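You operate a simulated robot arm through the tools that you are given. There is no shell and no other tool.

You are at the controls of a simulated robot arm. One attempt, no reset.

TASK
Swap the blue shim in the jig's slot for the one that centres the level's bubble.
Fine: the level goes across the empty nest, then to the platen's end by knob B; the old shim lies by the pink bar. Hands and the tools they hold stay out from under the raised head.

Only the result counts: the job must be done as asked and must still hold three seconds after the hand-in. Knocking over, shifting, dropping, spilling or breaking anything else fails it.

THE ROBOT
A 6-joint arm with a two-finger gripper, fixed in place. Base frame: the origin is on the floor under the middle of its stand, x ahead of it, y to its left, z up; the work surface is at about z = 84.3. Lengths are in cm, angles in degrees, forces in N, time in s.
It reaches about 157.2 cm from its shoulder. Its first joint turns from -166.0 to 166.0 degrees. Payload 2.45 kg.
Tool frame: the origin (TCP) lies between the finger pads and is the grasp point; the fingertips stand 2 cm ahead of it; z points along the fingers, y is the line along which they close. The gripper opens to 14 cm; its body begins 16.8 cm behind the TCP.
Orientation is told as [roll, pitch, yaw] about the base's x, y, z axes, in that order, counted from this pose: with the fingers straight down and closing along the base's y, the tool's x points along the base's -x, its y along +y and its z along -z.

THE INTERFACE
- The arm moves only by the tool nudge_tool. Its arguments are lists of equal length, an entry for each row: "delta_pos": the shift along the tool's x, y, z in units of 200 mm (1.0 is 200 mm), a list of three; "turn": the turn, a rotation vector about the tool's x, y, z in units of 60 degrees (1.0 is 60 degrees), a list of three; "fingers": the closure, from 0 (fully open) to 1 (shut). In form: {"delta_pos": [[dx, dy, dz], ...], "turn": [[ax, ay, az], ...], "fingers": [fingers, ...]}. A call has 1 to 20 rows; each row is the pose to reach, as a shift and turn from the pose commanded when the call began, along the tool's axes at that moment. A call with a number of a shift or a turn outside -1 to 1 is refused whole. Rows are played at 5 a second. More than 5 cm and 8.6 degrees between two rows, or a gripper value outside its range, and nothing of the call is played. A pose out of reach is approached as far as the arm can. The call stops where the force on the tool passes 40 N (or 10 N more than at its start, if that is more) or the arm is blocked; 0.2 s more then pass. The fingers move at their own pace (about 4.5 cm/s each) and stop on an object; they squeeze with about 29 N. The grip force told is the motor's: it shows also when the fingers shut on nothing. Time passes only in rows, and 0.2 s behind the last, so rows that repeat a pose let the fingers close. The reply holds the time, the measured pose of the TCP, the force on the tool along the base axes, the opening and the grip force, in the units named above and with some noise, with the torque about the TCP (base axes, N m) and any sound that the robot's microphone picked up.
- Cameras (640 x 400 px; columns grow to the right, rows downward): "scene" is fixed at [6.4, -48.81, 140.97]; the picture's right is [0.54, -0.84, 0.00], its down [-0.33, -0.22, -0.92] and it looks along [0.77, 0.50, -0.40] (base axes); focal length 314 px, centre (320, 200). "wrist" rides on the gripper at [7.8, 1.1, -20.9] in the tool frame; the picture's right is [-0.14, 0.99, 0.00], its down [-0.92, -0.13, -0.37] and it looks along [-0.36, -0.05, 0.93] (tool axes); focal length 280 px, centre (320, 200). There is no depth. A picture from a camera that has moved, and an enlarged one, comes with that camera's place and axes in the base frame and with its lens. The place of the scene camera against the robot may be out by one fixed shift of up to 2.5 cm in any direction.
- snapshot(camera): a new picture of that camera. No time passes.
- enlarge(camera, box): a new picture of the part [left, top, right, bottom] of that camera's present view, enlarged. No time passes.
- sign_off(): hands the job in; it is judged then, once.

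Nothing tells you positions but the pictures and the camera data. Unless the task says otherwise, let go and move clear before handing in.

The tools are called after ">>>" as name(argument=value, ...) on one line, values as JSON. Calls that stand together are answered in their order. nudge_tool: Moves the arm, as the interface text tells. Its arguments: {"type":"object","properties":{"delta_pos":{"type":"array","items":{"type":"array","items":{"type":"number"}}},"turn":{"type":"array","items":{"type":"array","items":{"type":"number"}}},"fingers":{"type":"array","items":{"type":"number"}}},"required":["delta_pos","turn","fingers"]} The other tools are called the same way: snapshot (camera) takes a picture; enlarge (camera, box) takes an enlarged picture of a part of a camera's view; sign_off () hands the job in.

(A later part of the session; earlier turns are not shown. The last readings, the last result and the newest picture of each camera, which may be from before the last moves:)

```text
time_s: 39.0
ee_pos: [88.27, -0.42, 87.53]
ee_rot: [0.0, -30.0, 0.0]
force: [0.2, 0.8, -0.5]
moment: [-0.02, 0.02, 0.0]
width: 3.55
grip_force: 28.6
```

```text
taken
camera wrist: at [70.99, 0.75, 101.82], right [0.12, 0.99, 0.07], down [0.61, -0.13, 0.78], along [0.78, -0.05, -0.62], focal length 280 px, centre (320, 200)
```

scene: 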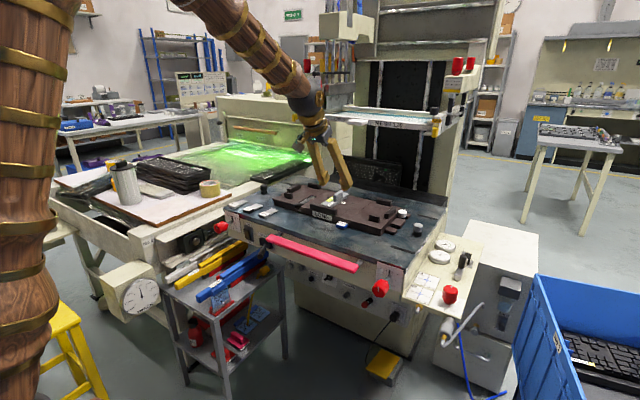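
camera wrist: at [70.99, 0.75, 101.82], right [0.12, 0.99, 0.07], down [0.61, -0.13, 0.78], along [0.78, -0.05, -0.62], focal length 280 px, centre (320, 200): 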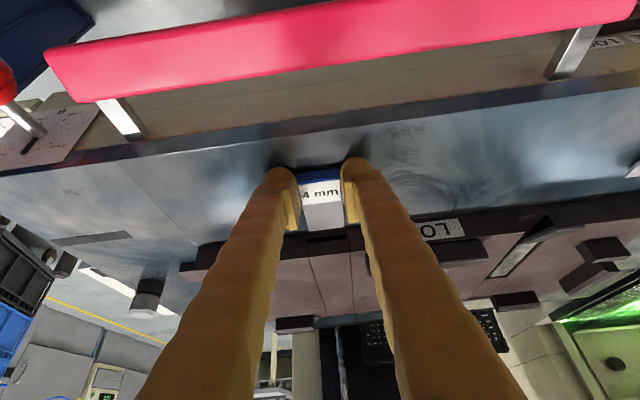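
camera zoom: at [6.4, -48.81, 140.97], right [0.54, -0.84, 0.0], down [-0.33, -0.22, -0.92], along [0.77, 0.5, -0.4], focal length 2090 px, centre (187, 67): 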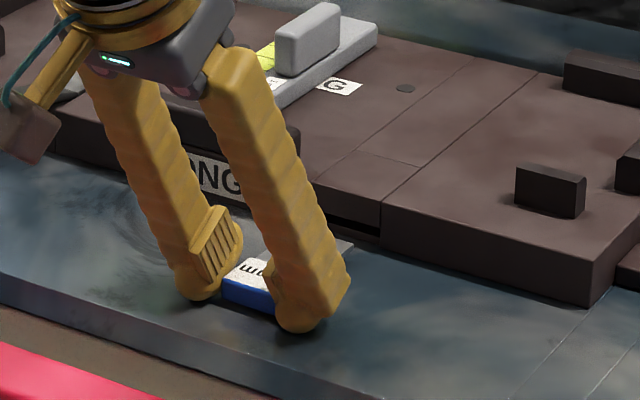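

The blue shim is out of the slot. I'll draw it 3 cm further toward the pink bar and set it down on the platen's front edge.

>>> nudge_tool(delta_pos=[[0.0325, 0, -0.019], [0.065, 0, -0.0375], [0.0975, 0, -0.056], [0.13, 0, -0.075], [0.132, 0, -0.0715], [0.134, 0, -0.068]], turn=[[0, 0, 0], [0, 0, 0], [0, 0, 0], [0, 0, 0], [0, 0, 0], [0, 0, 0]], fingers=[1, 1, 1, 1, 1, 1])

>>> enlarge(camera="scene", box=[295, 200, 375, 260])

>>> snapshot(camera="wrist")

```text
time_s: 40.4
ee_pos: [85.19, -0.5, 87.31]
ee_rot: [0.0, -30.0, 0.0]
force: [0.1, 0.2, -0.2]
moment: [0.0, -0.01, -0.07]
width: 3.54
grip_force: 28.7
```

```text
6.67 times, centred on (335, 230) of scene
camera zoom: at [6.4, -48.81, 140.97], right [0.54, -0.84, 0.0], down [-0.33, -0.22, -0.92], along [0.77, 0.5, -0.4], focal length 2090 px, centre (220, 0)
```

zoom: 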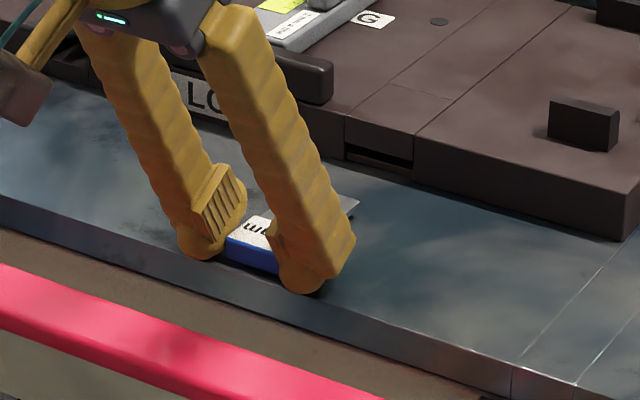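

```text
taken
camera wrist: at [68.0, 0.72, 101.71], right [0.12, 0.99, 0.07], down [0.61, -0.13, 0.78], along [0.78, -0.05, -0.62], focal length 280 px, centre (320, 200)
```

wrist: 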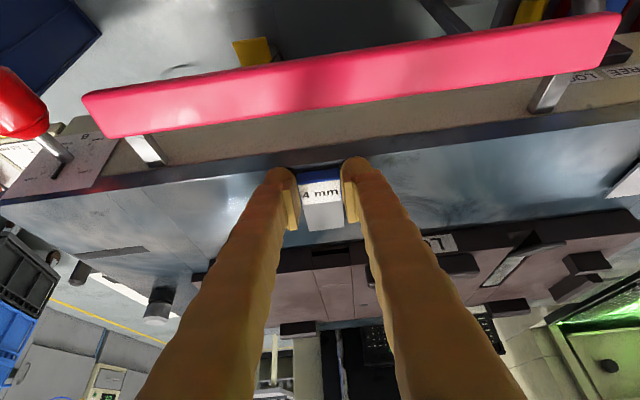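

>>> nudge_tool(delta_pos=[[0.0025, 0, 0.0043], [0.005, 0, 0.0087]], turn=[[0, 0, 0], [0, 0, 0]], fingers=[1, 1])

>>> enlarge(camera="scene", box=[310, 215, 360, 250])

```text
time_s: 41.0
ee_pos: [85.3, -0.6, 87.44]
ee_rot: [-0.1, -30.1, 0.0]
force: [-3.5, 0.6, 21.9]
moment: [0.02, 0.18, 0.02]
width: 3.56
grip_force: 28.9
```

```text
11.43 times, centred on (335, 232) of scene
camera zoom: at [6.4, -48.81, 140.97], right [0.54, -0.84, 0.0], down [-0.33, -0.22, -0.92], along [0.77, 0.5, -0.4], focal length 3583 px, centre (149, -171)
```

zoom: 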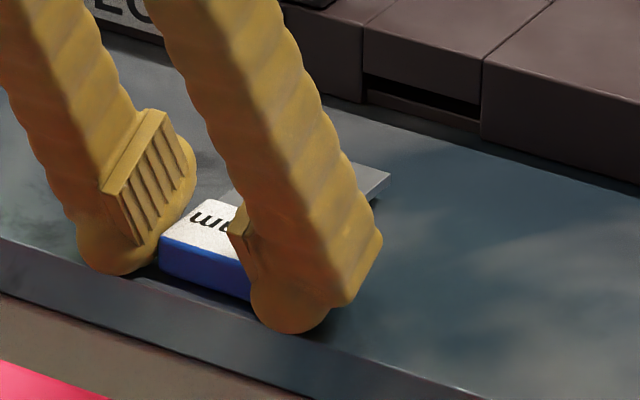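

Contact at about the same height. I'll unload slightly and open to leave the blue shim here by the pink bar, then rise.

>>> nudge_tool(delta_pos=[[-0.002, 0, -0.0035], [-0.0025, 0, -0.0045], [-0.0025, 0, -0.0045], [-0.0025, 0, -0.0045], [-0.0025, 0, -0.0045], [-0.005, 0, -0.009], [-0.025, 0, -0.0433], [-0.075, 0, -0.13], [-0.15, 0, -0.26]], turn=[[0, 0, 0], [0, 0, 0], [0, 0, 0], [0, 0, 0], [0, 0, 0], [0, 0, 0], [0, 0, 0], [0, 0, 0], [0, 0, 0]], fingers=[1, 1, 0.7, 0.6, 0.57, 0.57, 0.57, 0.57, 0.57])

>>> enlarge(camera="scene", box=[300, 205, 370, 255])

>>> snapshot(camera="wrist")

>>> enlarge(camera="scene", box=[325, 187, 355, 210])

```text
time_s: 43.0
ee_pos: [85.15, -0.39, 93.23]
ee_rot: [0.0, -30.0, 0.1]
force: [-1.2, -1.1, -0.1]
moment: [-0.04, -0.04, 0.01]
width: 6.02
grip_force: 0.1
```

```text
8.00 times, centred on (335, 230) of scene
camera zoom: at [6.4, -48.81, 140.97], right [0.54, -0.84, 0.0], down [-0.33, -0.22, -0.92], along [0.77, 0.5, -0.4], focal length 2508 px, centre (200, -40)
```

zoom: 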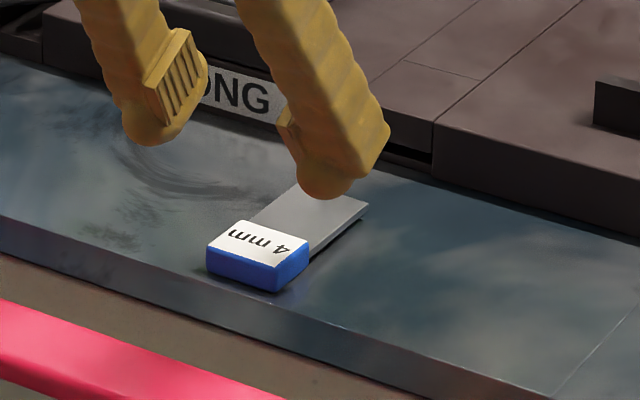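

```text
taken
camera wrist: at [67.98, 0.75, 107.45], right [0.12, 0.99, 0.07], down [0.61, -0.13, 0.78], along [0.78, -0.05, -0.62], focal length 280 px, centre (320, 200)
```

wrist: 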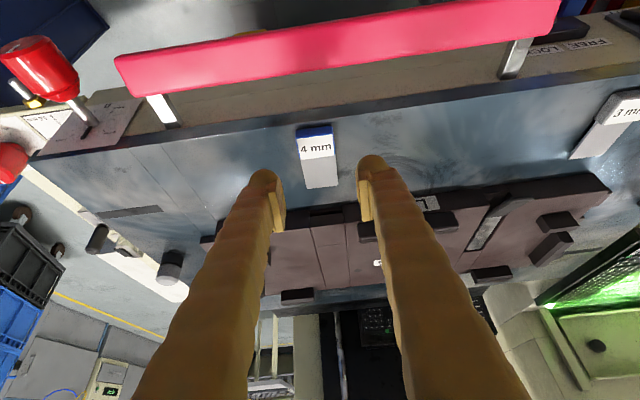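

```text
16.00 times, centred on (340, 198) of scene
camera zoom: at [6.4, -48.81, 140.97], right [0.54, -0.84, 0.0], down [-0.33, -0.22, -0.92], along [0.77, 0.5, -0.4], focal length 5016 px, centre (0, 224)
```

zoom: 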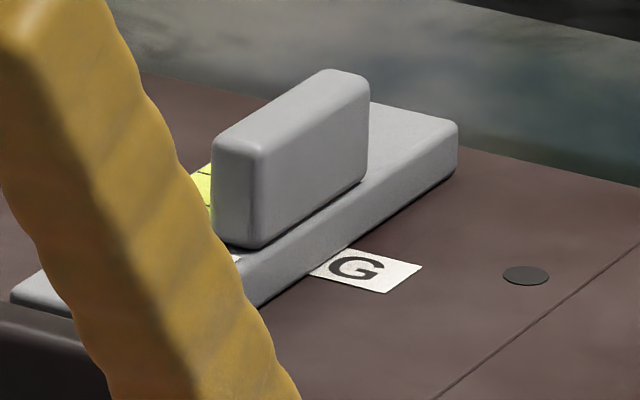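

The blue shim now lies flat by the pink bar and the level hasn't moved. Next I'll travel left at height to the 3 mm shim, keeping the tilt.

>>> nudge_tool(delta_pos=[[-0.0375, 0, -0.065], [-0.075, 0.15, -0.13], [-0.075, 0.35, -0.13], [-0.075, 0.55, -0.13], [-0.075, 0.75, -0.13], [-0.075, 0.95, -0.13]], turn=[[0, 0, 0], [0, 0, 0], [0, 0, 0], [0, 0, 0], [0, 0, 0], [0, 0, 0]], fingers=[0.57, 0.57, 0.57, 0.57, 0.57, 0.57])

>>> nudge_tool(delta_pos=[[0, 0.2, 0], [0, 0.4, 0], [0, 0.575, 0], [0, 0.575, 0]], turn=[[0, 0, 0], [0, 0, 0], [0, 0, 0], [0, 0, 0]], fingers=[0.57, 0.57, 0.57, 0.57])

>>> snapshot(camera="wrist")

>>> enlarge(camera="wrist", box=[240, 100, 420, 220])

>>> snapshot(camera="scene")

>>> enlarge(camera="scene", box=[320, 180, 360, 215])

```text
time_s: 44.4
ee_pos: [85.13, 18.4, 96.21]
ee_rot: [0.0, -30.0, 0.0]
force: [0.4, 0.1, -0.8]
moment: [0.0, 0.01, 0.0]
width: 6.04
grip_force: 0.2
```

```text
time_s: 45.4
ee_pos: [85.25, 30.06, 96.13]
ee_rot: [0.0, -30.0, 0.0]
force: [1.3, 0.2, -0.2]
moment: [0.04, -0.02, 0.0]
width: 6.02
grip_force: 0.0
```

```text
taken
camera wrist: at [68.04, 31.21, 110.45], right [0.12, 0.99, 0.07], down [0.61, -0.13, 0.78], along [0.78, -0.05, -0.62], focal length 280 px, centre (320, 200)
```

wrist: 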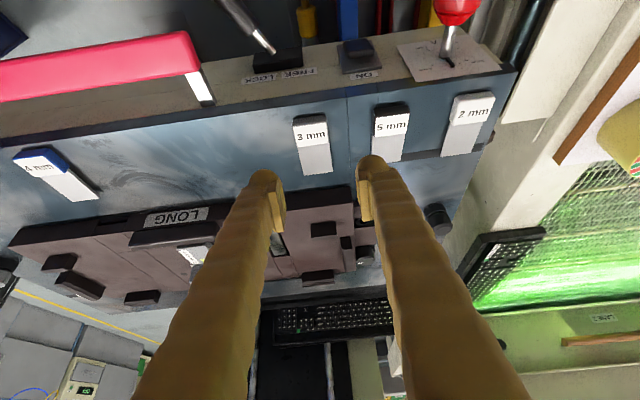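

```text
3.33 times, centred on (330, 160) of wrist
camera zoom: at [68.04, 31.21, 110.45], right [0.12, 0.99, 0.07], down [0.61, -0.13, 0.78], along [0.78, -0.05, -0.62], focal length 935 px, centre (287, 333)
```

zoom: 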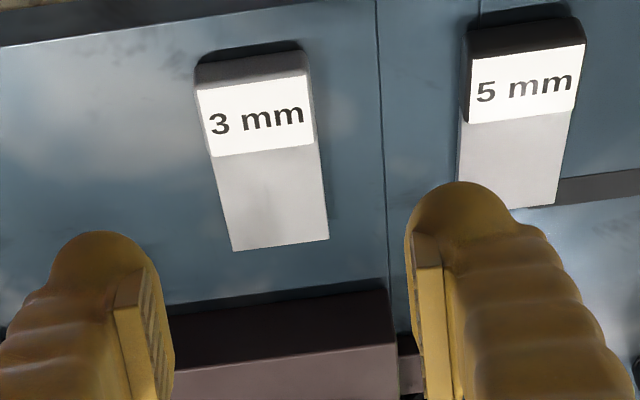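

```text
taken
```

scene: 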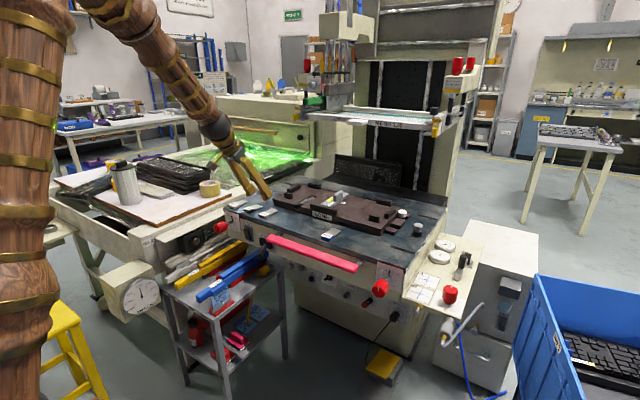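

```text
11.43 times, centred on (340, 198) of scene
camera zoom: at [6.4, -48.81, 140.97], right [0.54, -0.84, 0.0], down [-0.33, -0.22, -0.92], along [0.77, 0.5, -0.4], focal length 3583 px, centre (91, 229)
```

zoom: 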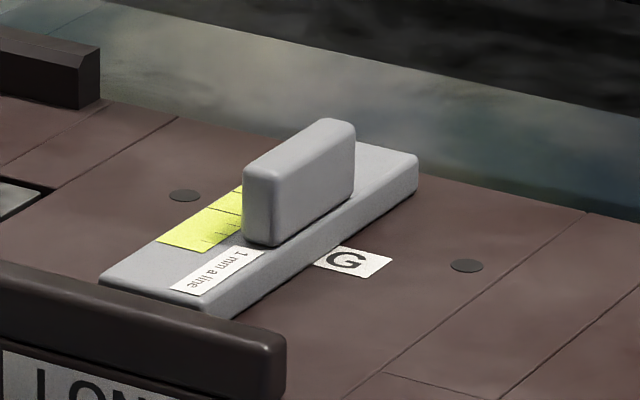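

With the shim out, the bubble has run to the back, confirming the shim sets front height; 3 mm should centre it. I'll lower toward the 3 mm handle at about (86.7, 29.7).

>>> nudge_tool(delta_pos=[[0.045, -0.006, 0.1], [0.09, -0.012, 0.2], [0.1365, -0.0175, 0.2965], [0.1365, -0.0175, 0.2965]], turn=[[0, 0, 0], [0, 0, 0], [0, 0, 0], [0, 0, 0]], fingers=[0.57, 0.57, 0.57, 0.57])

>>> snapshot(camera="wrist")

>>> enlarge(camera="wrist", box=[240, 120, 420, 240])

>>> enlarge(camera="scene", box=[235, 180, 305, 225])

```text
time_s: 46.4
ee_pos: [85.74, 29.75, 89.57]
ee_rot: [0.1, -30.0, -0.1]
force: [0.5, 0.2, 0.2]
moment: [0.02, 0.02, 0.02]
width: 6.04
grip_force: 0.1
```

```text
taken
camera wrist: at [68.54, 30.99, 103.88], right [0.12, 0.99, 0.07], down [0.61, -0.13, 0.78], along [0.78, -0.05, -0.62], focal length 280 px, centre (320, 200)
```

wrist: 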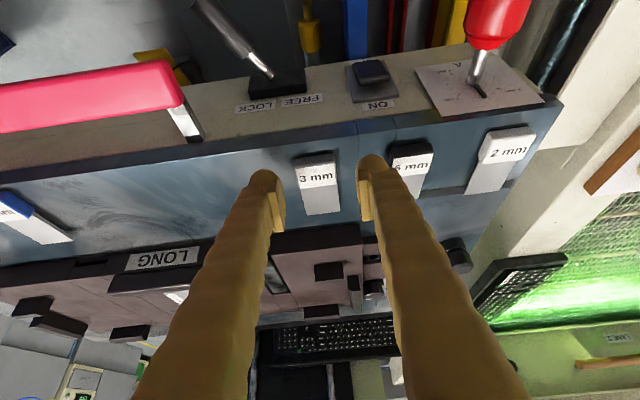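

```text
3.33 times, centred on (330, 180) of wrist
camera zoom: at [68.54, 30.99, 103.88], right [0.12, 0.99, 0.07], down [0.61, -0.13, 0.78], along [0.78, -0.05, -0.62], focal length 935 px, centre (287, 267)
```

zoom: 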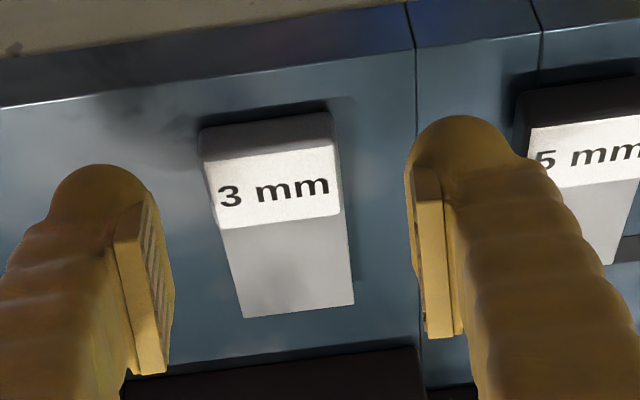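

```text
8.89 times, centred on (270, 202) of scene
camera zoom: at [6.4, -48.81, 140.97], right [0.54, -0.84, 0.0], down [-0.33, -0.22, -0.92], along [0.77, 0.5, -0.4], focal length 2786 px, centre (764, 178)
```

zoom: 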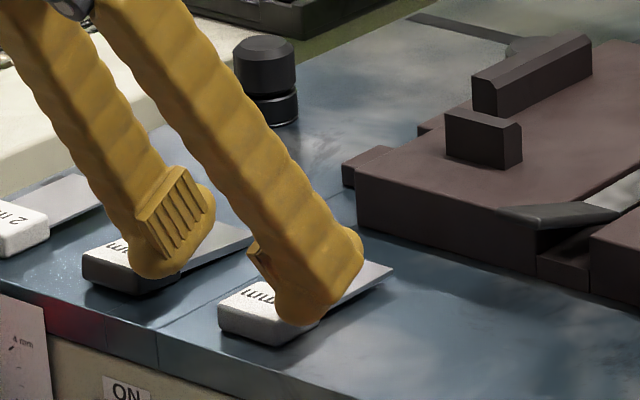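

The 3 mm handle is centred between the fingers. I'll go down to just above the platen around it.

>>> nudge_tool(delta_pos=[[0.018, -0.003, 0.047], [0.03, -0.006, 0.08], [0.0361, -0.006, 0.0946], [0.0361, -0.006, 0.0946]], turn=[[0, 0, 0], [0, 0, 0], [0, 0, 0], [0, 0, 0]], fingers=[0.57, 0.57, 0.57, 0.57])

>>> enlarge(camera="wrist", box=[240, 120, 420, 240])

>>> enlarge(camera="scene", box=[235, 180, 305, 225])

```text
time_s: 47.4
ee_pos: [86.05, 29.38, 87.67]
ee_rot: [0.0, -30.1, 0.0]
force: [0.0, 0.1, -0.1]
moment: [0.02, -0.01, -0.04]
width: 6.03
grip_force: 0.1
```

```text
3.33 times, centred on (330, 180) of wrist
camera zoom: at [68.83, 30.65, 101.9], right [0.12, 0.99, 0.07], down [0.61, -0.13, 0.78], along [0.78, -0.05, -0.62], focal length 935 px, centre (287, 267)
```

zoom: 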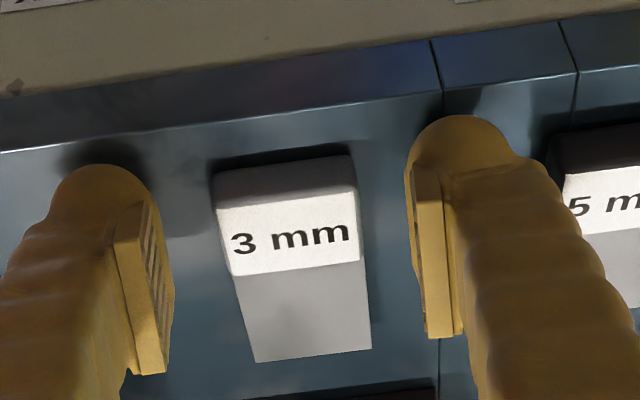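

```text
8.89 times, centred on (270, 202) of scene
camera zoom: at [6.4, -48.81, 140.97], right [0.54, -0.84, 0.0], down [-0.33, -0.22, -0.92], along [0.77, 0.5, -0.4], focal length 2786 px, centre (764, 178)
```

zoom: 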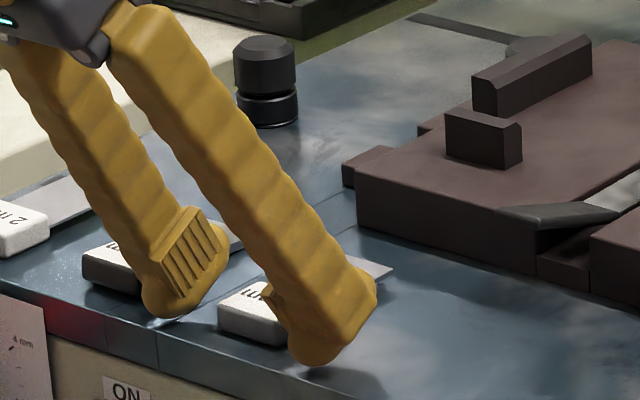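

>>> nudge_tool(delta_pos=[[0.002, 0.004, 0.003], [0.004, 0.008, 0.0075], [0.004, 0.008, 0.0075]], turn=[[0, 0, 0], [0, 0, 0], [0, 0, 0]], fingers=[0.57, 0.57, 0.57])

>>> nudge_tool(delta_pos=[[0, 0, 0], [0, 0, 0], [0, 0, 0], [0, 0, 0], [0, 0, 0]], turn=[[0, 0, 0], [0, 0, 0], [0, 0, 0], [0, 0, 0], [0, 0, 0]], fingers=[0.65, 0.75, 1, 1, 1])

>>> enlarge(camera="wrist", box=[240, 120, 420, 240])

>>> enlarge(camera="scene", box=[235, 180, 305, 225])

```text
time_s: 48.2
ee_pos: [85.89, 29.57, 87.49]
ee_rot: [0.1, -30.0, 0.1]
force: [-0.6, 0.4, -0.2]
moment: [-0.02, 0.02, 0.0]
width: 6.03
grip_force: 0.1
```

```text
time_s: 49.4
ee_pos: [86.04, 29.56, 87.48]
ee_rot: [0.1, -30.0, 0.0]
force: [0.3, 1.1, -0.9]
moment: [-0.01, 0.01, 0.03]
width: 3.52
grip_force: 28.7
```

```text
3.33 times, centred on (330, 180) of wrist
camera zoom: at [68.85, 30.85, 101.72], right [0.12, 0.99, 0.07], down [0.61, -0.13, 0.78], along [0.78, -0.05, -0.62], focal length 935 px, centre (287, 267)
```

zoom: 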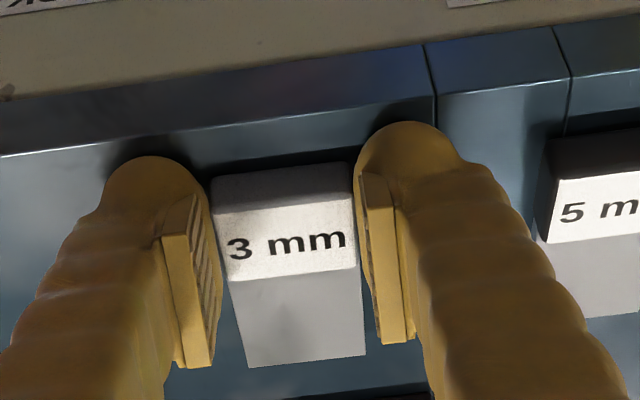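

```text
8.89 times, centred on (270, 202) of scene
camera zoom: at [6.4, -48.81, 140.97], right [0.54, -0.84, 0.0], down [-0.33, -0.22, -0.92], along [0.77, 0.5, -0.4], focal length 2786 px, centre (764, 178)
```

zoom: 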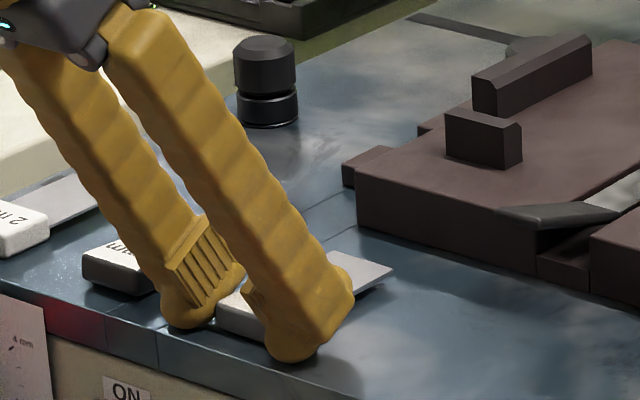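

The 3 mm handle is gripped. I'll lift it slowly a centimetre and check it comes up flat.

>>> nudge_tool(delta_pos=[[-0.004, 0, -0.007], [-0.01, 0, -0.0173], [-0.0175, 0, -0.03], [-0.025, 0, -0.0433], [-0.025, 0, -0.0433]], turn=[[0, 0, 0], [0, 0, 0], [0, 0, 0], [0, 0, 0], [0, 0, 0]], fingers=[1, 1, 1, 1, 1])

>>> enlarge(camera="wrist", box=[240, 120, 420, 240])

>>> enlarge(camera="scene", box=[235, 180, 305, 225])

```text
time_s: 50.6
ee_pos: [86.15, 29.81, 88.56]
ee_rot: [0.0, -30.0, 0.0]
force: [-0.7, 0.0, -0.4]
moment: [0.01, 0.0, -0.01]
width: 3.51
grip_force: 29.0
```

```text
3.33 times, centred on (330, 180) of wrist
camera zoom: at [68.91, 30.98, 102.8], right [0.12, 0.99, 0.07], down [0.61, -0.13, 0.78], along [0.78, -0.05, -0.62], focal length 935 px, centre (287, 267)
```

zoom: 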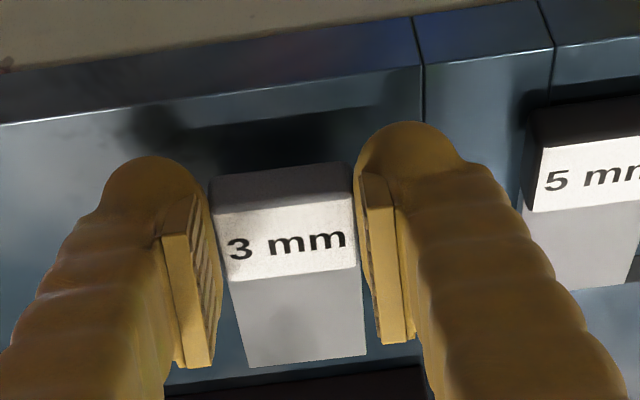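

```text
8.89 times, centred on (270, 202) of scene
camera zoom: at [6.4, -48.81, 140.97], right [0.54, -0.84, 0.0], down [-0.33, -0.22, -0.92], along [0.77, 0.5, -0.4], focal length 2786 px, centre (764, 178)
```

zoom: 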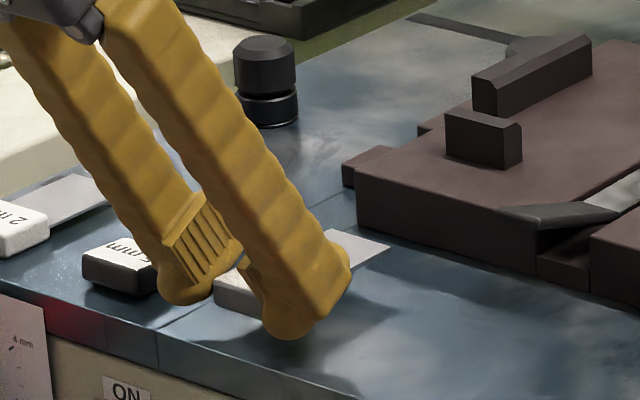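

The 3 mm shim lifts fine, but the blue shim now lies right in the insertion path (y ≈ -0.5). I'll set the 3 mm back down here, shift the blue one sideways along the pink bar, then return.

>>> nudge_tool(delta_pos=[[0.0125, 0, 0.0217], [0.02, 0, 0.0347], [0.025, 0, 0.0433], [0.025, 0, 0.0433], [0.025, 0, 0.0433], [0.025, 0, 0.0433], [0.025, 0, 0.0433], [0.02, 0, 0.0347], [0, 0, 0], [-0.05, 0, -0.0866], [-0.1, 0, -0.173]], turn=[[0, 0, 0], [0, 0, 0], [0, 0, 0], [0, 0, 0], [0, 0, 0], [0, 0, 0], [0, 0, 0], [0, 0, 0], [0, 0, 0], [0, 0, 0], [0, 0, 0]], fingers=[1, 1, 1, 1, 0.75, 0.65, 0.57, 0.57, 0.57, 0.57, 0.57])

>>> snapshot(camera="wrist")

>>> enlarge(camera="scene", box=[235, 180, 305, 225])

```text
time_s: 53.0
ee_pos: [86.07, 29.67, 92.62]
ee_rot: [0.0, -30.0, 0.0]
force: [0.6, -0.1, -0.1]
moment: [0.01, -0.01, -0.04]
width: 6.01
grip_force: 0.1
```

```text
taken
camera wrist: at [68.93, 30.93, 106.83], right [0.12, 0.99, 0.07], down [0.61, -0.13, 0.78], along [0.78, -0.05, -0.62], focal length 280 px, centre (320, 200)
```

wrist: 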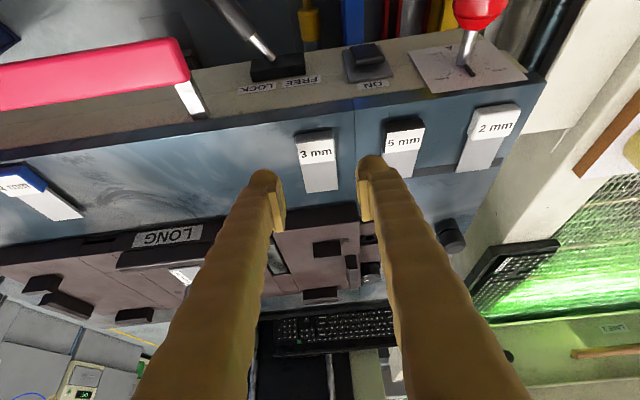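

```text
8.89 times, centred on (270, 202) of scene
camera zoom: at [6.4, -48.81, 140.97], right [0.54, -0.84, 0.0], down [-0.33, -0.22, -0.92], along [0.77, 0.5, -0.4], focal length 2786 px, centre (764, 178)
```

zoom: 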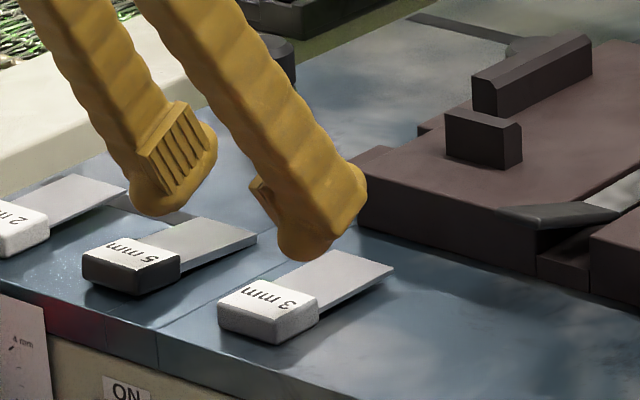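

>>> nudge_tool(delta_pos=[[0, -0.15, 0], [0, -0.35, 0], [0, -0.55, 0], [0, -0.75, 0], [0.017, -0.9, -0.01]], turn=[[0, 0, 0], [0, 0, 0], [0, 0, 0], [0, 0, 0], [0, 0, 0]], fingers=[0.57, 0.57, 0.57, 0.57, 0.57])

>>> nudge_tool(delta_pos=[[0.0176, -0.2, -0.01], [0.0176, -0.4, -0.01], [0.0176, -0.55, -0.01], [0.0176, -0.6075, -0.01], [0.0176, -0.6075, -0.01]], turn=[[0, 0, 0], [0, 0, 0], [0, 0, 0], [0, 0, 0], [0, 0, 0]], fingers=[0.57, 0.57, 0.57, 0.57, 0.57])

>>> snapshot(camera="wrist")

>>> enlarge(camera="wrist", box=[240, 100, 420, 220])

```text
time_s: 54.2
ee_pos: [85.67, 11.38, 92.54]
ee_rot: [-0.1, -30.0, 0.0]
force: [-0.3, -0.8, 0.7]
moment: [0.01, 0.02, -0.02]
width: 6.01
grip_force: 0.1
```

```text
time_s: 55.4
ee_pos: [85.04, -0.73, 92.45]
ee_rot: [-0.1, -30.0, 0.1]
force: [0.4, 0.5, 0.0]
moment: [0.02, 0.03, 0.0]
width: 6.04
grip_force: 0.1
```

```text
taken
camera wrist: at [67.87, 0.6, 106.7], right [0.12, 0.99, 0.07], down [0.61, -0.13, 0.78], along [0.78, -0.05, -0.62], focal length 280 px, centre (320, 200)
```

wrist: 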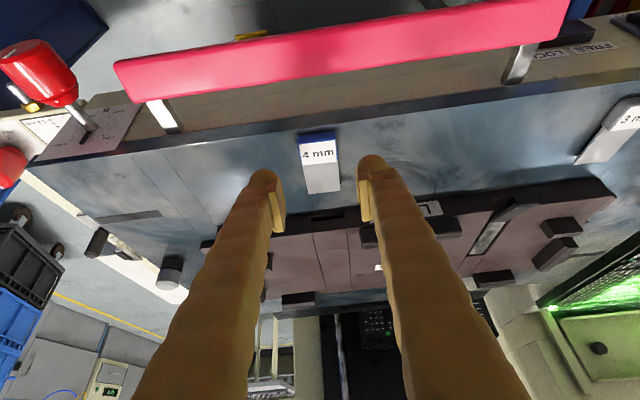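

```text
3.33 times, centred on (330, 160) of wrist
camera zoom: at [67.87, 0.6, 106.7], right [0.12, 0.99, 0.07], down [0.61, -0.13, 0.78], along [0.78, -0.05, -0.62], focal length 935 px, centre (287, 333)
```

zoom: 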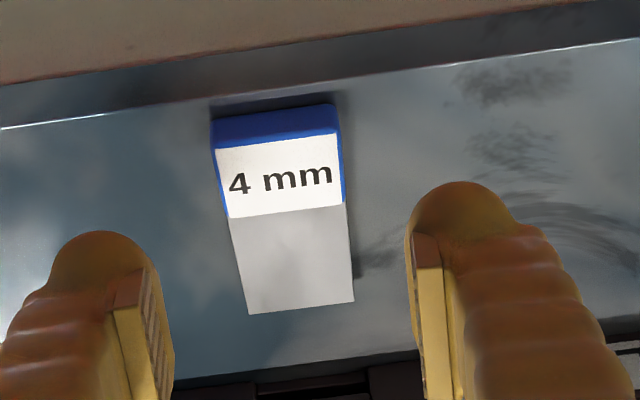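

>>> nudge_tool(delta_pos=[[0.04, 0.005, 0.08], [0.08, 0.01, 0.16], [0.1, 0.01, 0.2], [0.111, 0.01, 0.222], [0.111, 0.01, 0.222]], turn=[[0, 0, 0], [0, 0, 0], [0, 0, 0], [0, 0, 0], [0, 0, 0]], fingers=[0.57, 0.57, 0.57, 0.57, 0.57])

>>> enlarge(camera="wrist", box=[240, 120, 420, 240])

>>> enlarge(camera="scene", box=[300, 205, 370, 255])

```text
time_s: 56.6
ee_pos: [85.52, -0.25, 87.47]
ee_rot: [0.0, -30.0, 0.0]
force: [0.1, -0.3, 0.1]
moment: [0.0, -0.03, 0.04]
width: 6.03
grip_force: 0.0
```

```text
3.33 times, centred on (330, 180) of wrist
camera zoom: at [68.35, 0.92, 101.78], right [0.12, 0.99, 0.07], down [0.61, -0.13, 0.78], along [0.78, -0.05, -0.62], focal length 935 px, centre (287, 267)
```

zoom: 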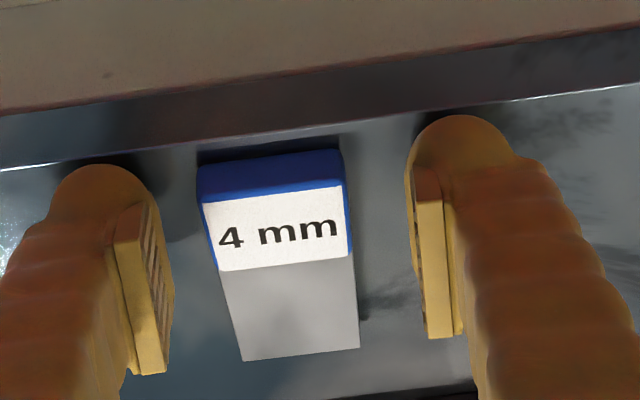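

```text
8.00 times, centred on (335, 230) of scene
camera zoom: at [6.4, -48.81, 140.97], right [0.54, -0.84, 0.0], down [-0.33, -0.22, -0.92], along [0.77, 0.5, -0.4], focal length 2508 px, centre (200, -40)
```

zoom: 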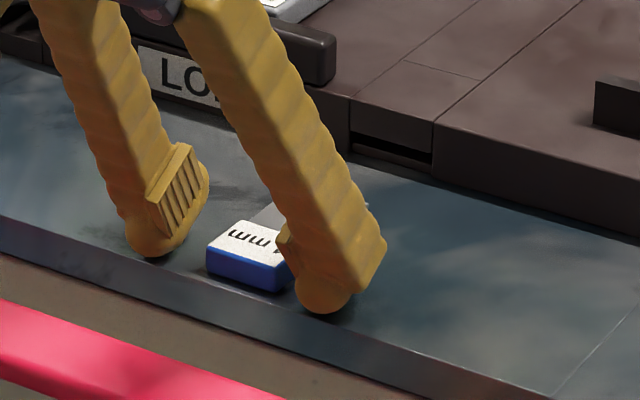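

>>> nudge_tool(delta_pos=[[0, -0.004, 0], [0, -0.004, 0], [0, -0.004, 0], [0, -0.004, 0], [0, -0.004, 0], [-0.004, -0.004, -0.007], [-0.0125, -0.004, -0.0217], [-0.025, -0.004, -0.0433]], turn=[[0, 0, 0], [0, 0, 0], [0, 0, 0], [0, 0, 0], [0, 0, 0], [0, 0, 0], [0, 0, 0], [0, 0, 0]], fingers=[0.65, 0.75, 1, 1, 1, 1, 1, 1])

>>> enlarge(camera="scene", box=[300, 205, 370, 255])

>>> enlarge(camera="wrist", box=[240, 120, 420, 240])

```text
time_s: 58.4
ee_pos: [85.69, -0.38, 88.78]
ee_rot: [-0.1, -30.1, -0.1]
force: [-0.3, 0.3, 0.2]
moment: [-0.02, 0.0, 0.01]
width: 3.54
grip_force: 29.0
```

```text
8.00 times, centred on (335, 230) of scene
camera zoom: at [6.4, -48.81, 140.97], right [0.54, -0.84, 0.0], down [-0.33, -0.22, -0.92], along [0.77, 0.5, -0.4], focal length 2508 px, centre (200, -40)
```

zoom: 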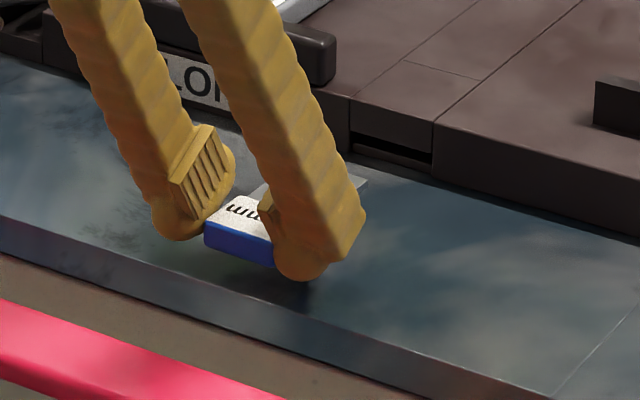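

```text
3.33 times, centred on (330, 180) of wrist
camera zoom: at [68.5, 0.9, 102.96], right [0.12, 0.99, 0.07], down [0.61, -0.13, 0.78], along [0.78, -0.05, -0.62], focal length 935 px, centre (287, 267)
```

zoom: 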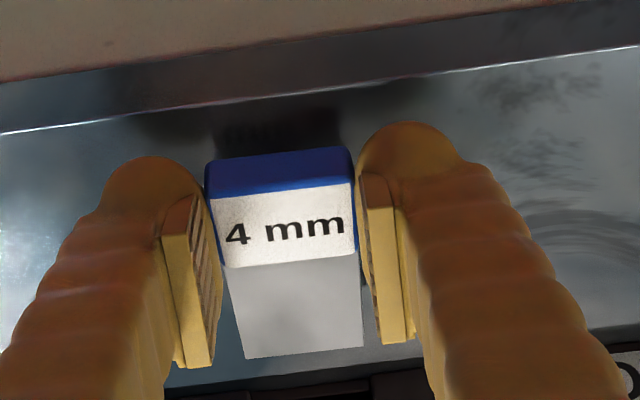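

>>> nudge_tool(delta_pos=[[0, 0.08, 0], [0, 0.2, 0], [0, 0.32, 0], [0, 0.42, 0], [0, 0.46, 0], [0.0125, 0.46, 0.0217], [0.025, 0.46, 0.0433], [0.025, 0.46, 0.0433]], turn=[[0, 0, 0], [0, 0, 0], [0, 0, 0], [0, 0, 0], [0, 0, 0], [0, 0, 0], [0, 0, 0], [0, 0, 0]], fingers=[1, 1, 1, 1, 1, 1, 1, 1])

>>> enlarge(camera="scene", box=[285, 195, 355, 245])

```text
time_s: 60.2
ee_pos: [85.6, 8.8, 87.52]
ee_rot: [-0.1, -30.0, 0.0]
force: [-0.6, 0.1, 2.7]
moment: [0.02, 0.02, -0.01]
width: 3.53
grip_force: 29.1
```

```text
8.00 times, centred on (320, 220) of scene
camera zoom: at [6.4, -48.81, 140.97], right [0.54, -0.84, 0.0], down [-0.33, -0.22, -0.92], along [0.77, 0.5, -0.4], focal length 2508 px, centre (320, 40)
```

zoom: 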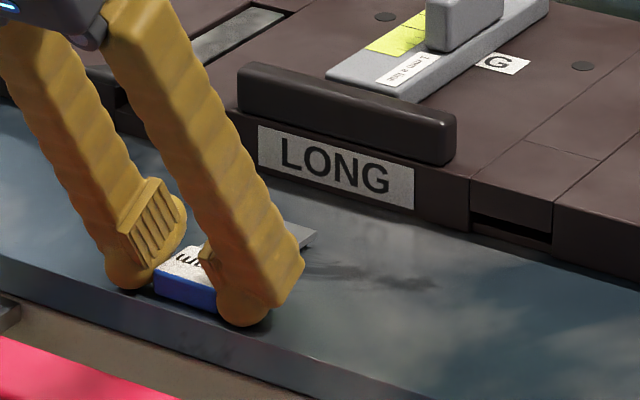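

It's touching down with about 3 N at y ≈ 8.8. I'll open and rise.

>>> nudge_tool(delta_pos=[[0, 0, 0], [0, 0, 0], [0, 0, 0], [-0.0025, 0, -0.0043], [-0.0125, 0, -0.0217], [-0.05, 0, -0.0866], [-0.125, 0, -0.2165]], turn=[[0, 0, 0], [0, 0, 0], [0, 0, 0], [0, 0, 0], [0, 0, 0], [0, 0, 0], [0, 0, 0]], fingers=[0.75, 0.65, 0.57, 0.57, 0.57, 0.57, 0.57])

>>> nudge_tool(delta_pos=[[0, 0.15, 0], [0, 0.35, 0], [0, 0.55, 0], [0, 0.75, 0], [0, 0.93, 0], [0, 0.93, 0]], turn=[[0, 0, 0], [0, 0, 0], [0, 0, 0], [0, 0, 0], [0, 0, 0], [0, 0, 0]], fingers=[0.57, 0.57, 0.57, 0.57, 0.57, 0.57])

>>> snapshot(camera="wrist")

>>> enlarge(camera="wrist", box=[240, 100, 420, 220])

>>> enlarge(camera="scene", box=[270, 190, 370, 250])

```text
time_s: 61.8
ee_pos: [85.55, 9.19, 92.38]
ee_rot: [0.1, -30.0, 0.0]
force: [-0.1, 0.3, 0.3]
moment: [0.0, -0.02, 0.0]
width: 6.03
grip_force: 0.0
```

```text
time_s: 63.2
ee_pos: [85.54, 27.35, 92.84]
ee_rot: [0.1, -29.9, -0.1]
force: [0.0, 0.2, -0.4]
moment: [-0.01, -0.01, 0.03]
width: 6.02
grip_force: 0.0
```

```text
taken
camera wrist: at [68.38, 28.69, 107.07], right [0.12, 0.99, 0.07], down [0.61, -0.13, 0.78], along [0.78, -0.05, -0.62], focal length 280 px, centre (320, 200)
```

wrist: 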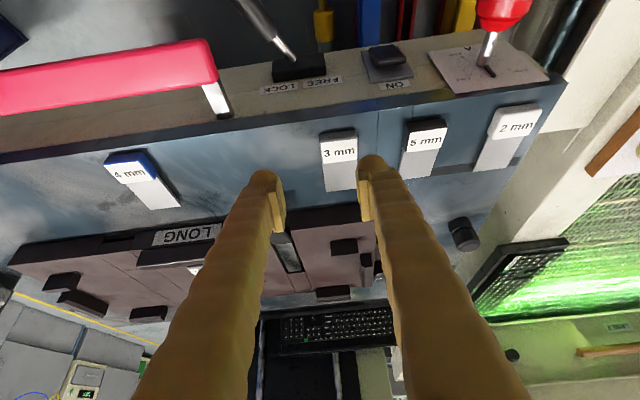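

```text
3.33 times, centred on (330, 160) of wrist
camera zoom: at [68.38, 28.69, 107.07], right [0.12, 0.99, 0.07], down [0.61, -0.13, 0.78], along [0.78, -0.05, -0.62], focal length 935 px, centre (287, 333)
```

zoom: 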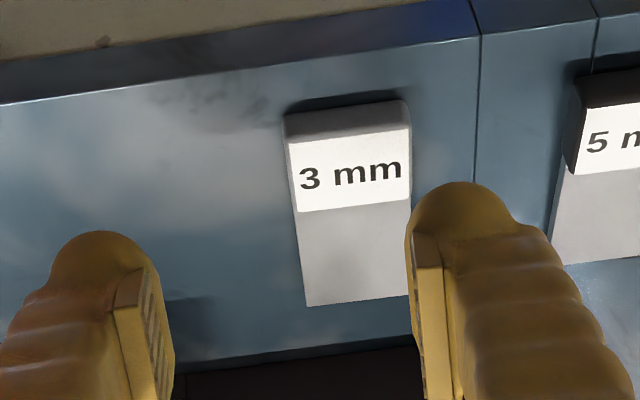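

```text
6.40 times, centred on (320, 220) of scene
camera zoom: at [6.4, -48.81, 140.97], right [0.54, -0.84, 0.0], down [-0.33, -0.22, -0.92], along [0.77, 0.5, -0.4], focal length 2006 px, centre (320, 72)
```

zoom: 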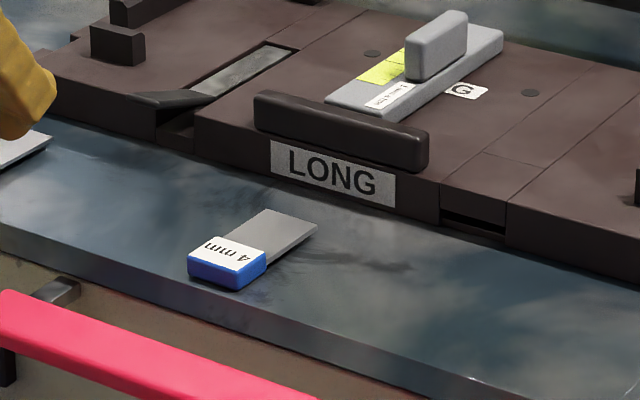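

The blue shim now lies by the pink bar at y ≈ 9, out of the way. Back to the 3 mm shim for the grasp.

>>> nudge_tool(delta_pos=[[0, 0.06, 0], [-0.015, 0.1145, 0.01], [0.03, 0.1145, 0.1], [0.07, 0.1145, 0.18], [0.0956, 0.1145, 0.2335], [0.0956, 0.1145, 0.2335]], turn=[[0, 0, 0], [0, 0, 0], [0, 0, 0], [0, 0, 0], [0, 0, 0], [0, 0, 0]], fingers=[0.57, 0.57, 0.57, 0.57, 0.57, 0.57])

>>> enlarge(camera="wrist", box=[240, 120, 420, 240])

>>> enlarge(camera="scene", box=[235, 180, 305, 225])

```text
time_s: 64.6
ee_pos: [86.23, 29.89, 87.89]
ee_rot: [0.0, -30.0, -0.1]
force: [-0.5, 0.6, 0.1]
moment: [0.0, -0.03, -0.04]
width: 6.03
grip_force: 0.0
```

```text
3.33 times, centred on (330, 180) of wrist
camera zoom: at [69.05, 31.12, 102.11], right [0.12, 0.99, 0.07], down [0.61, -0.13, 0.78], along [0.78, -0.05, -0.62], focal length 935 px, centre (287, 267)
```

zoom: 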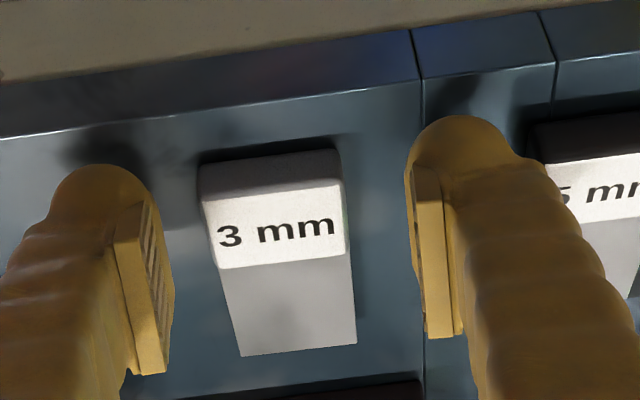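

```text
8.89 times, centred on (270, 202) of scene
camera zoom: at [6.4, -48.81, 140.97], right [0.54, -0.84, 0.0], down [-0.33, -0.22, -0.92], along [0.77, 0.5, -0.4], focal length 2786 px, centre (764, 178)
```

zoom: 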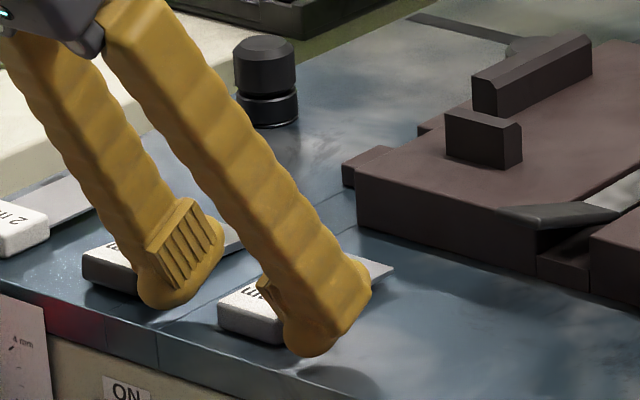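

>>> nudge_tool(delta_pos=[[0.01, -0.005, 0.006], [0.0187, -0.01, 0.0123], [0.0187, -0.01, 0.0123]], turn=[[0, 0, 0], [0, 0, 0], [0, 0, 0]], fingers=[0.57, 0.57, 0.57])

>>> nudge_tool(delta_pos=[[0, 0, 0], [0, 0, 0], [0, 0, 0], [0, 0, 0], [0, 0, 0]], turn=[[0, 0, 0], [0, 0, 0], [0, 0, 0], [0, 0, 0], [0, 0, 0]], fingers=[0.65, 0.75, 1, 1, 1])

>>> enlarge(camera="wrist", box=[240, 120, 420, 240])

>>> enlarge(camera="scene", box=[235, 180, 305, 225])

```text
time_s: 65.4
ee_pos: [85.99, 29.69, 87.46]
ee_rot: [-0.1, -30.0, 0.0]
force: [-0.6, 0.4, 0.5]
moment: [-0.03, -0.02, -0.02]
width: 6.02
grip_force: 0.1
```

```text
time_s: 66.6
ee_pos: [85.97, 29.58, 87.31]
ee_rot: [0.0, -30.0, 0.0]
force: [1.7, -0.4, 4.6]
moment: [0.0, 0.02, -0.02]
width: 3.5
grip_force: 29.2
```

```text
3.33 times, centred on (330, 180) of wrist
camera zoom: at [68.86, 30.82, 101.66], right [0.12, 0.99, 0.07], down [0.61, -0.13, 0.78], along [0.78, -0.05, -0.62], focal length 935 px, centre (287, 267)
```

zoom: 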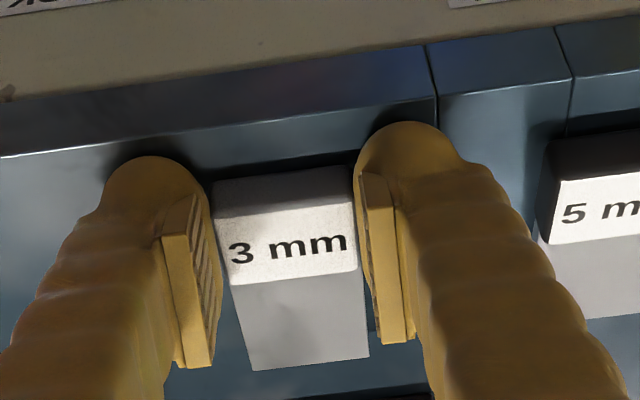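

```text
8.89 times, centred on (270, 202) of scene
camera zoom: at [6.4, -48.81, 140.97], right [0.54, -0.84, 0.0], down [-0.33, -0.22, -0.92], along [0.77, 0.5, -0.4], focal length 2786 px, centre (764, 178)
```

zoom: 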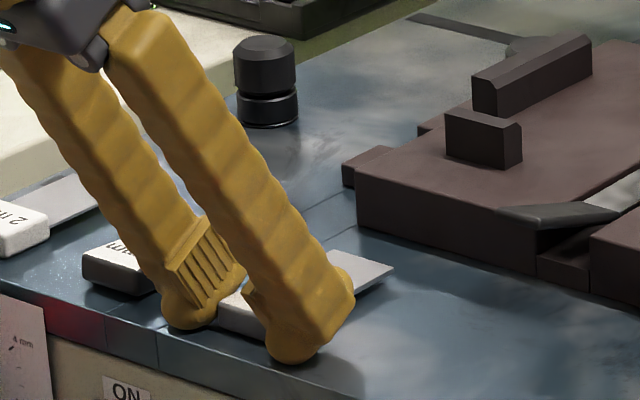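

Gripped again. I'll lift it and draw back a little so the blade clears the jig's lever, then travel right to the slot.

>>> nudge_tool(delta_pos=[[-0.006, 0, -0.01], [-0.0175, 0, -0.03], [-0.035, 0, -0.06], [-0.05, 0, -0.1], [-0.05, 0, -0.16], [-0.035, 0, -0.22], [-0.02, 0, -0.28], [-0.02, 0, -0.335]], turn=[[0, 0, 0], [0, 0, 0], [0, 0, 0], [0, 0, 0], [0, 0, 0], [0, 0, 0], [0, 0, 0], [0, 0, 0]], fingers=[1, 1, 1, 1, 1, 1, 1, 1])

>>> nudge_tool(delta_pos=[[0, -0.06, 0], [0, -0.16, 0], [0, -0.28, 0], [0, -0.4, 0], [0, -0.52, 0], [0, -0.64, 0], [0, -0.74, 0], [0, -0.8, 0]], turn=[[0, 0, 0], [0, 0, 0], [0, 0, 0], [0, 0, 0], [0, 0, 0], [0, 0, 0], [0, 0, 0], [0, 0, 0]], fingers=[1, 1, 1, 1, 1, 1, 1, 1])

>>> nudge_tool(delta_pos=[[0, -0.06, 0], [0, -0.16, 0], [0, -0.28, 0], [0, -0.4, 0], [0, -0.52, 0], [0, -0.62, 0], [0, -0.7, 0], [0, -0.7, 0]], turn=[[0, 0, 0], [0, 0, 0], [0, 0, 0], [0, 0, 0], [0, 0, 0], [0, 0, 0], [0, 0, 0], [0, 0, 0]], fingers=[1, 1, 1, 1, 1, 1, 1, 1])

>>> snapshot(camera="wrist")

>>> enlarge(camera="wrist", box=[240, 120, 420, 240])

>>> enlarge(camera="scene", box=[290, 180, 390, 250])

```text
time_s: 68.4
ee_pos: [83.1, 29.35, 93.21]
ee_rot: [0.0, -30.0, 0.0]
force: [0.9, 0.2, -0.1]
moment: [-0.03, -0.02, 0.01]
width: 3.52
grip_force: 29.3
```

```text
time_s: 70.2
ee_pos: [83.18, 13.5, 93.05]
ee_rot: [0.0, -30.0, 0.0]
force: [-0.4, 0.3, 0.0]
moment: [-0.03, 0.02, 0.01]
width: 3.53
grip_force: 28.7
```

```text
time_s: 72.0
ee_pos: [83.1, -0.62, 93.15]
ee_rot: [0.1, -29.9, 0.0]
force: [0.1, 0.1, -0.2]
moment: [-0.01, -0.01, 0.03]
width: 3.53
grip_force: 29.3
```

```text
taken
camera wrist: at [65.86, 0.56, 107.44], right [0.12, 0.99, 0.07], down [0.61, -0.13, 0.78], along [0.78, -0.05, -0.62], focal length 280 px, centre (320, 200)
```

wrist: 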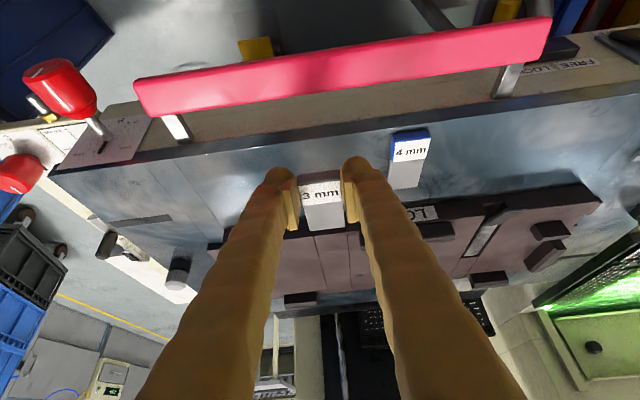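

```text
3.33 times, centred on (330, 180) of wrist
camera zoom: at [65.86, 0.56, 107.44], right [0.12, 0.99, 0.07], down [0.61, -0.13, 0.78], along [0.78, -0.05, -0.62], focal length 935 px, centre (287, 267)
```

zoom: 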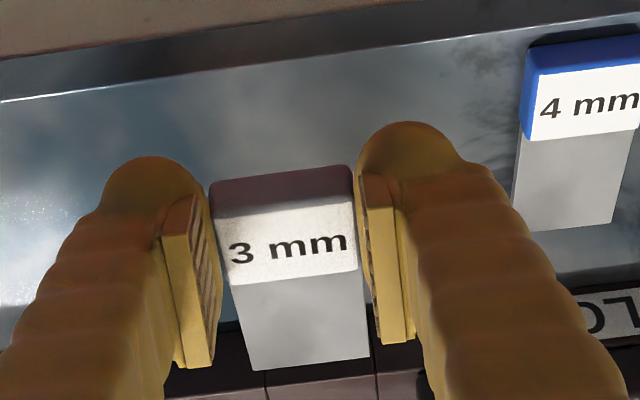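

```text
5.71 times, centred on (340, 215) of scene
camera zoom: at [6.4, -48.81, 140.97], right [0.54, -0.84, 0.0], down [-0.33, -0.22, -0.92], along [0.77, 0.5, -0.4], focal length 1791 px, centre (206, 114)
```

zoom: 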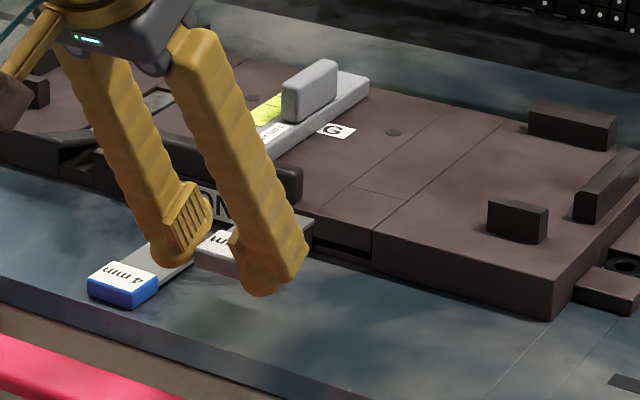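

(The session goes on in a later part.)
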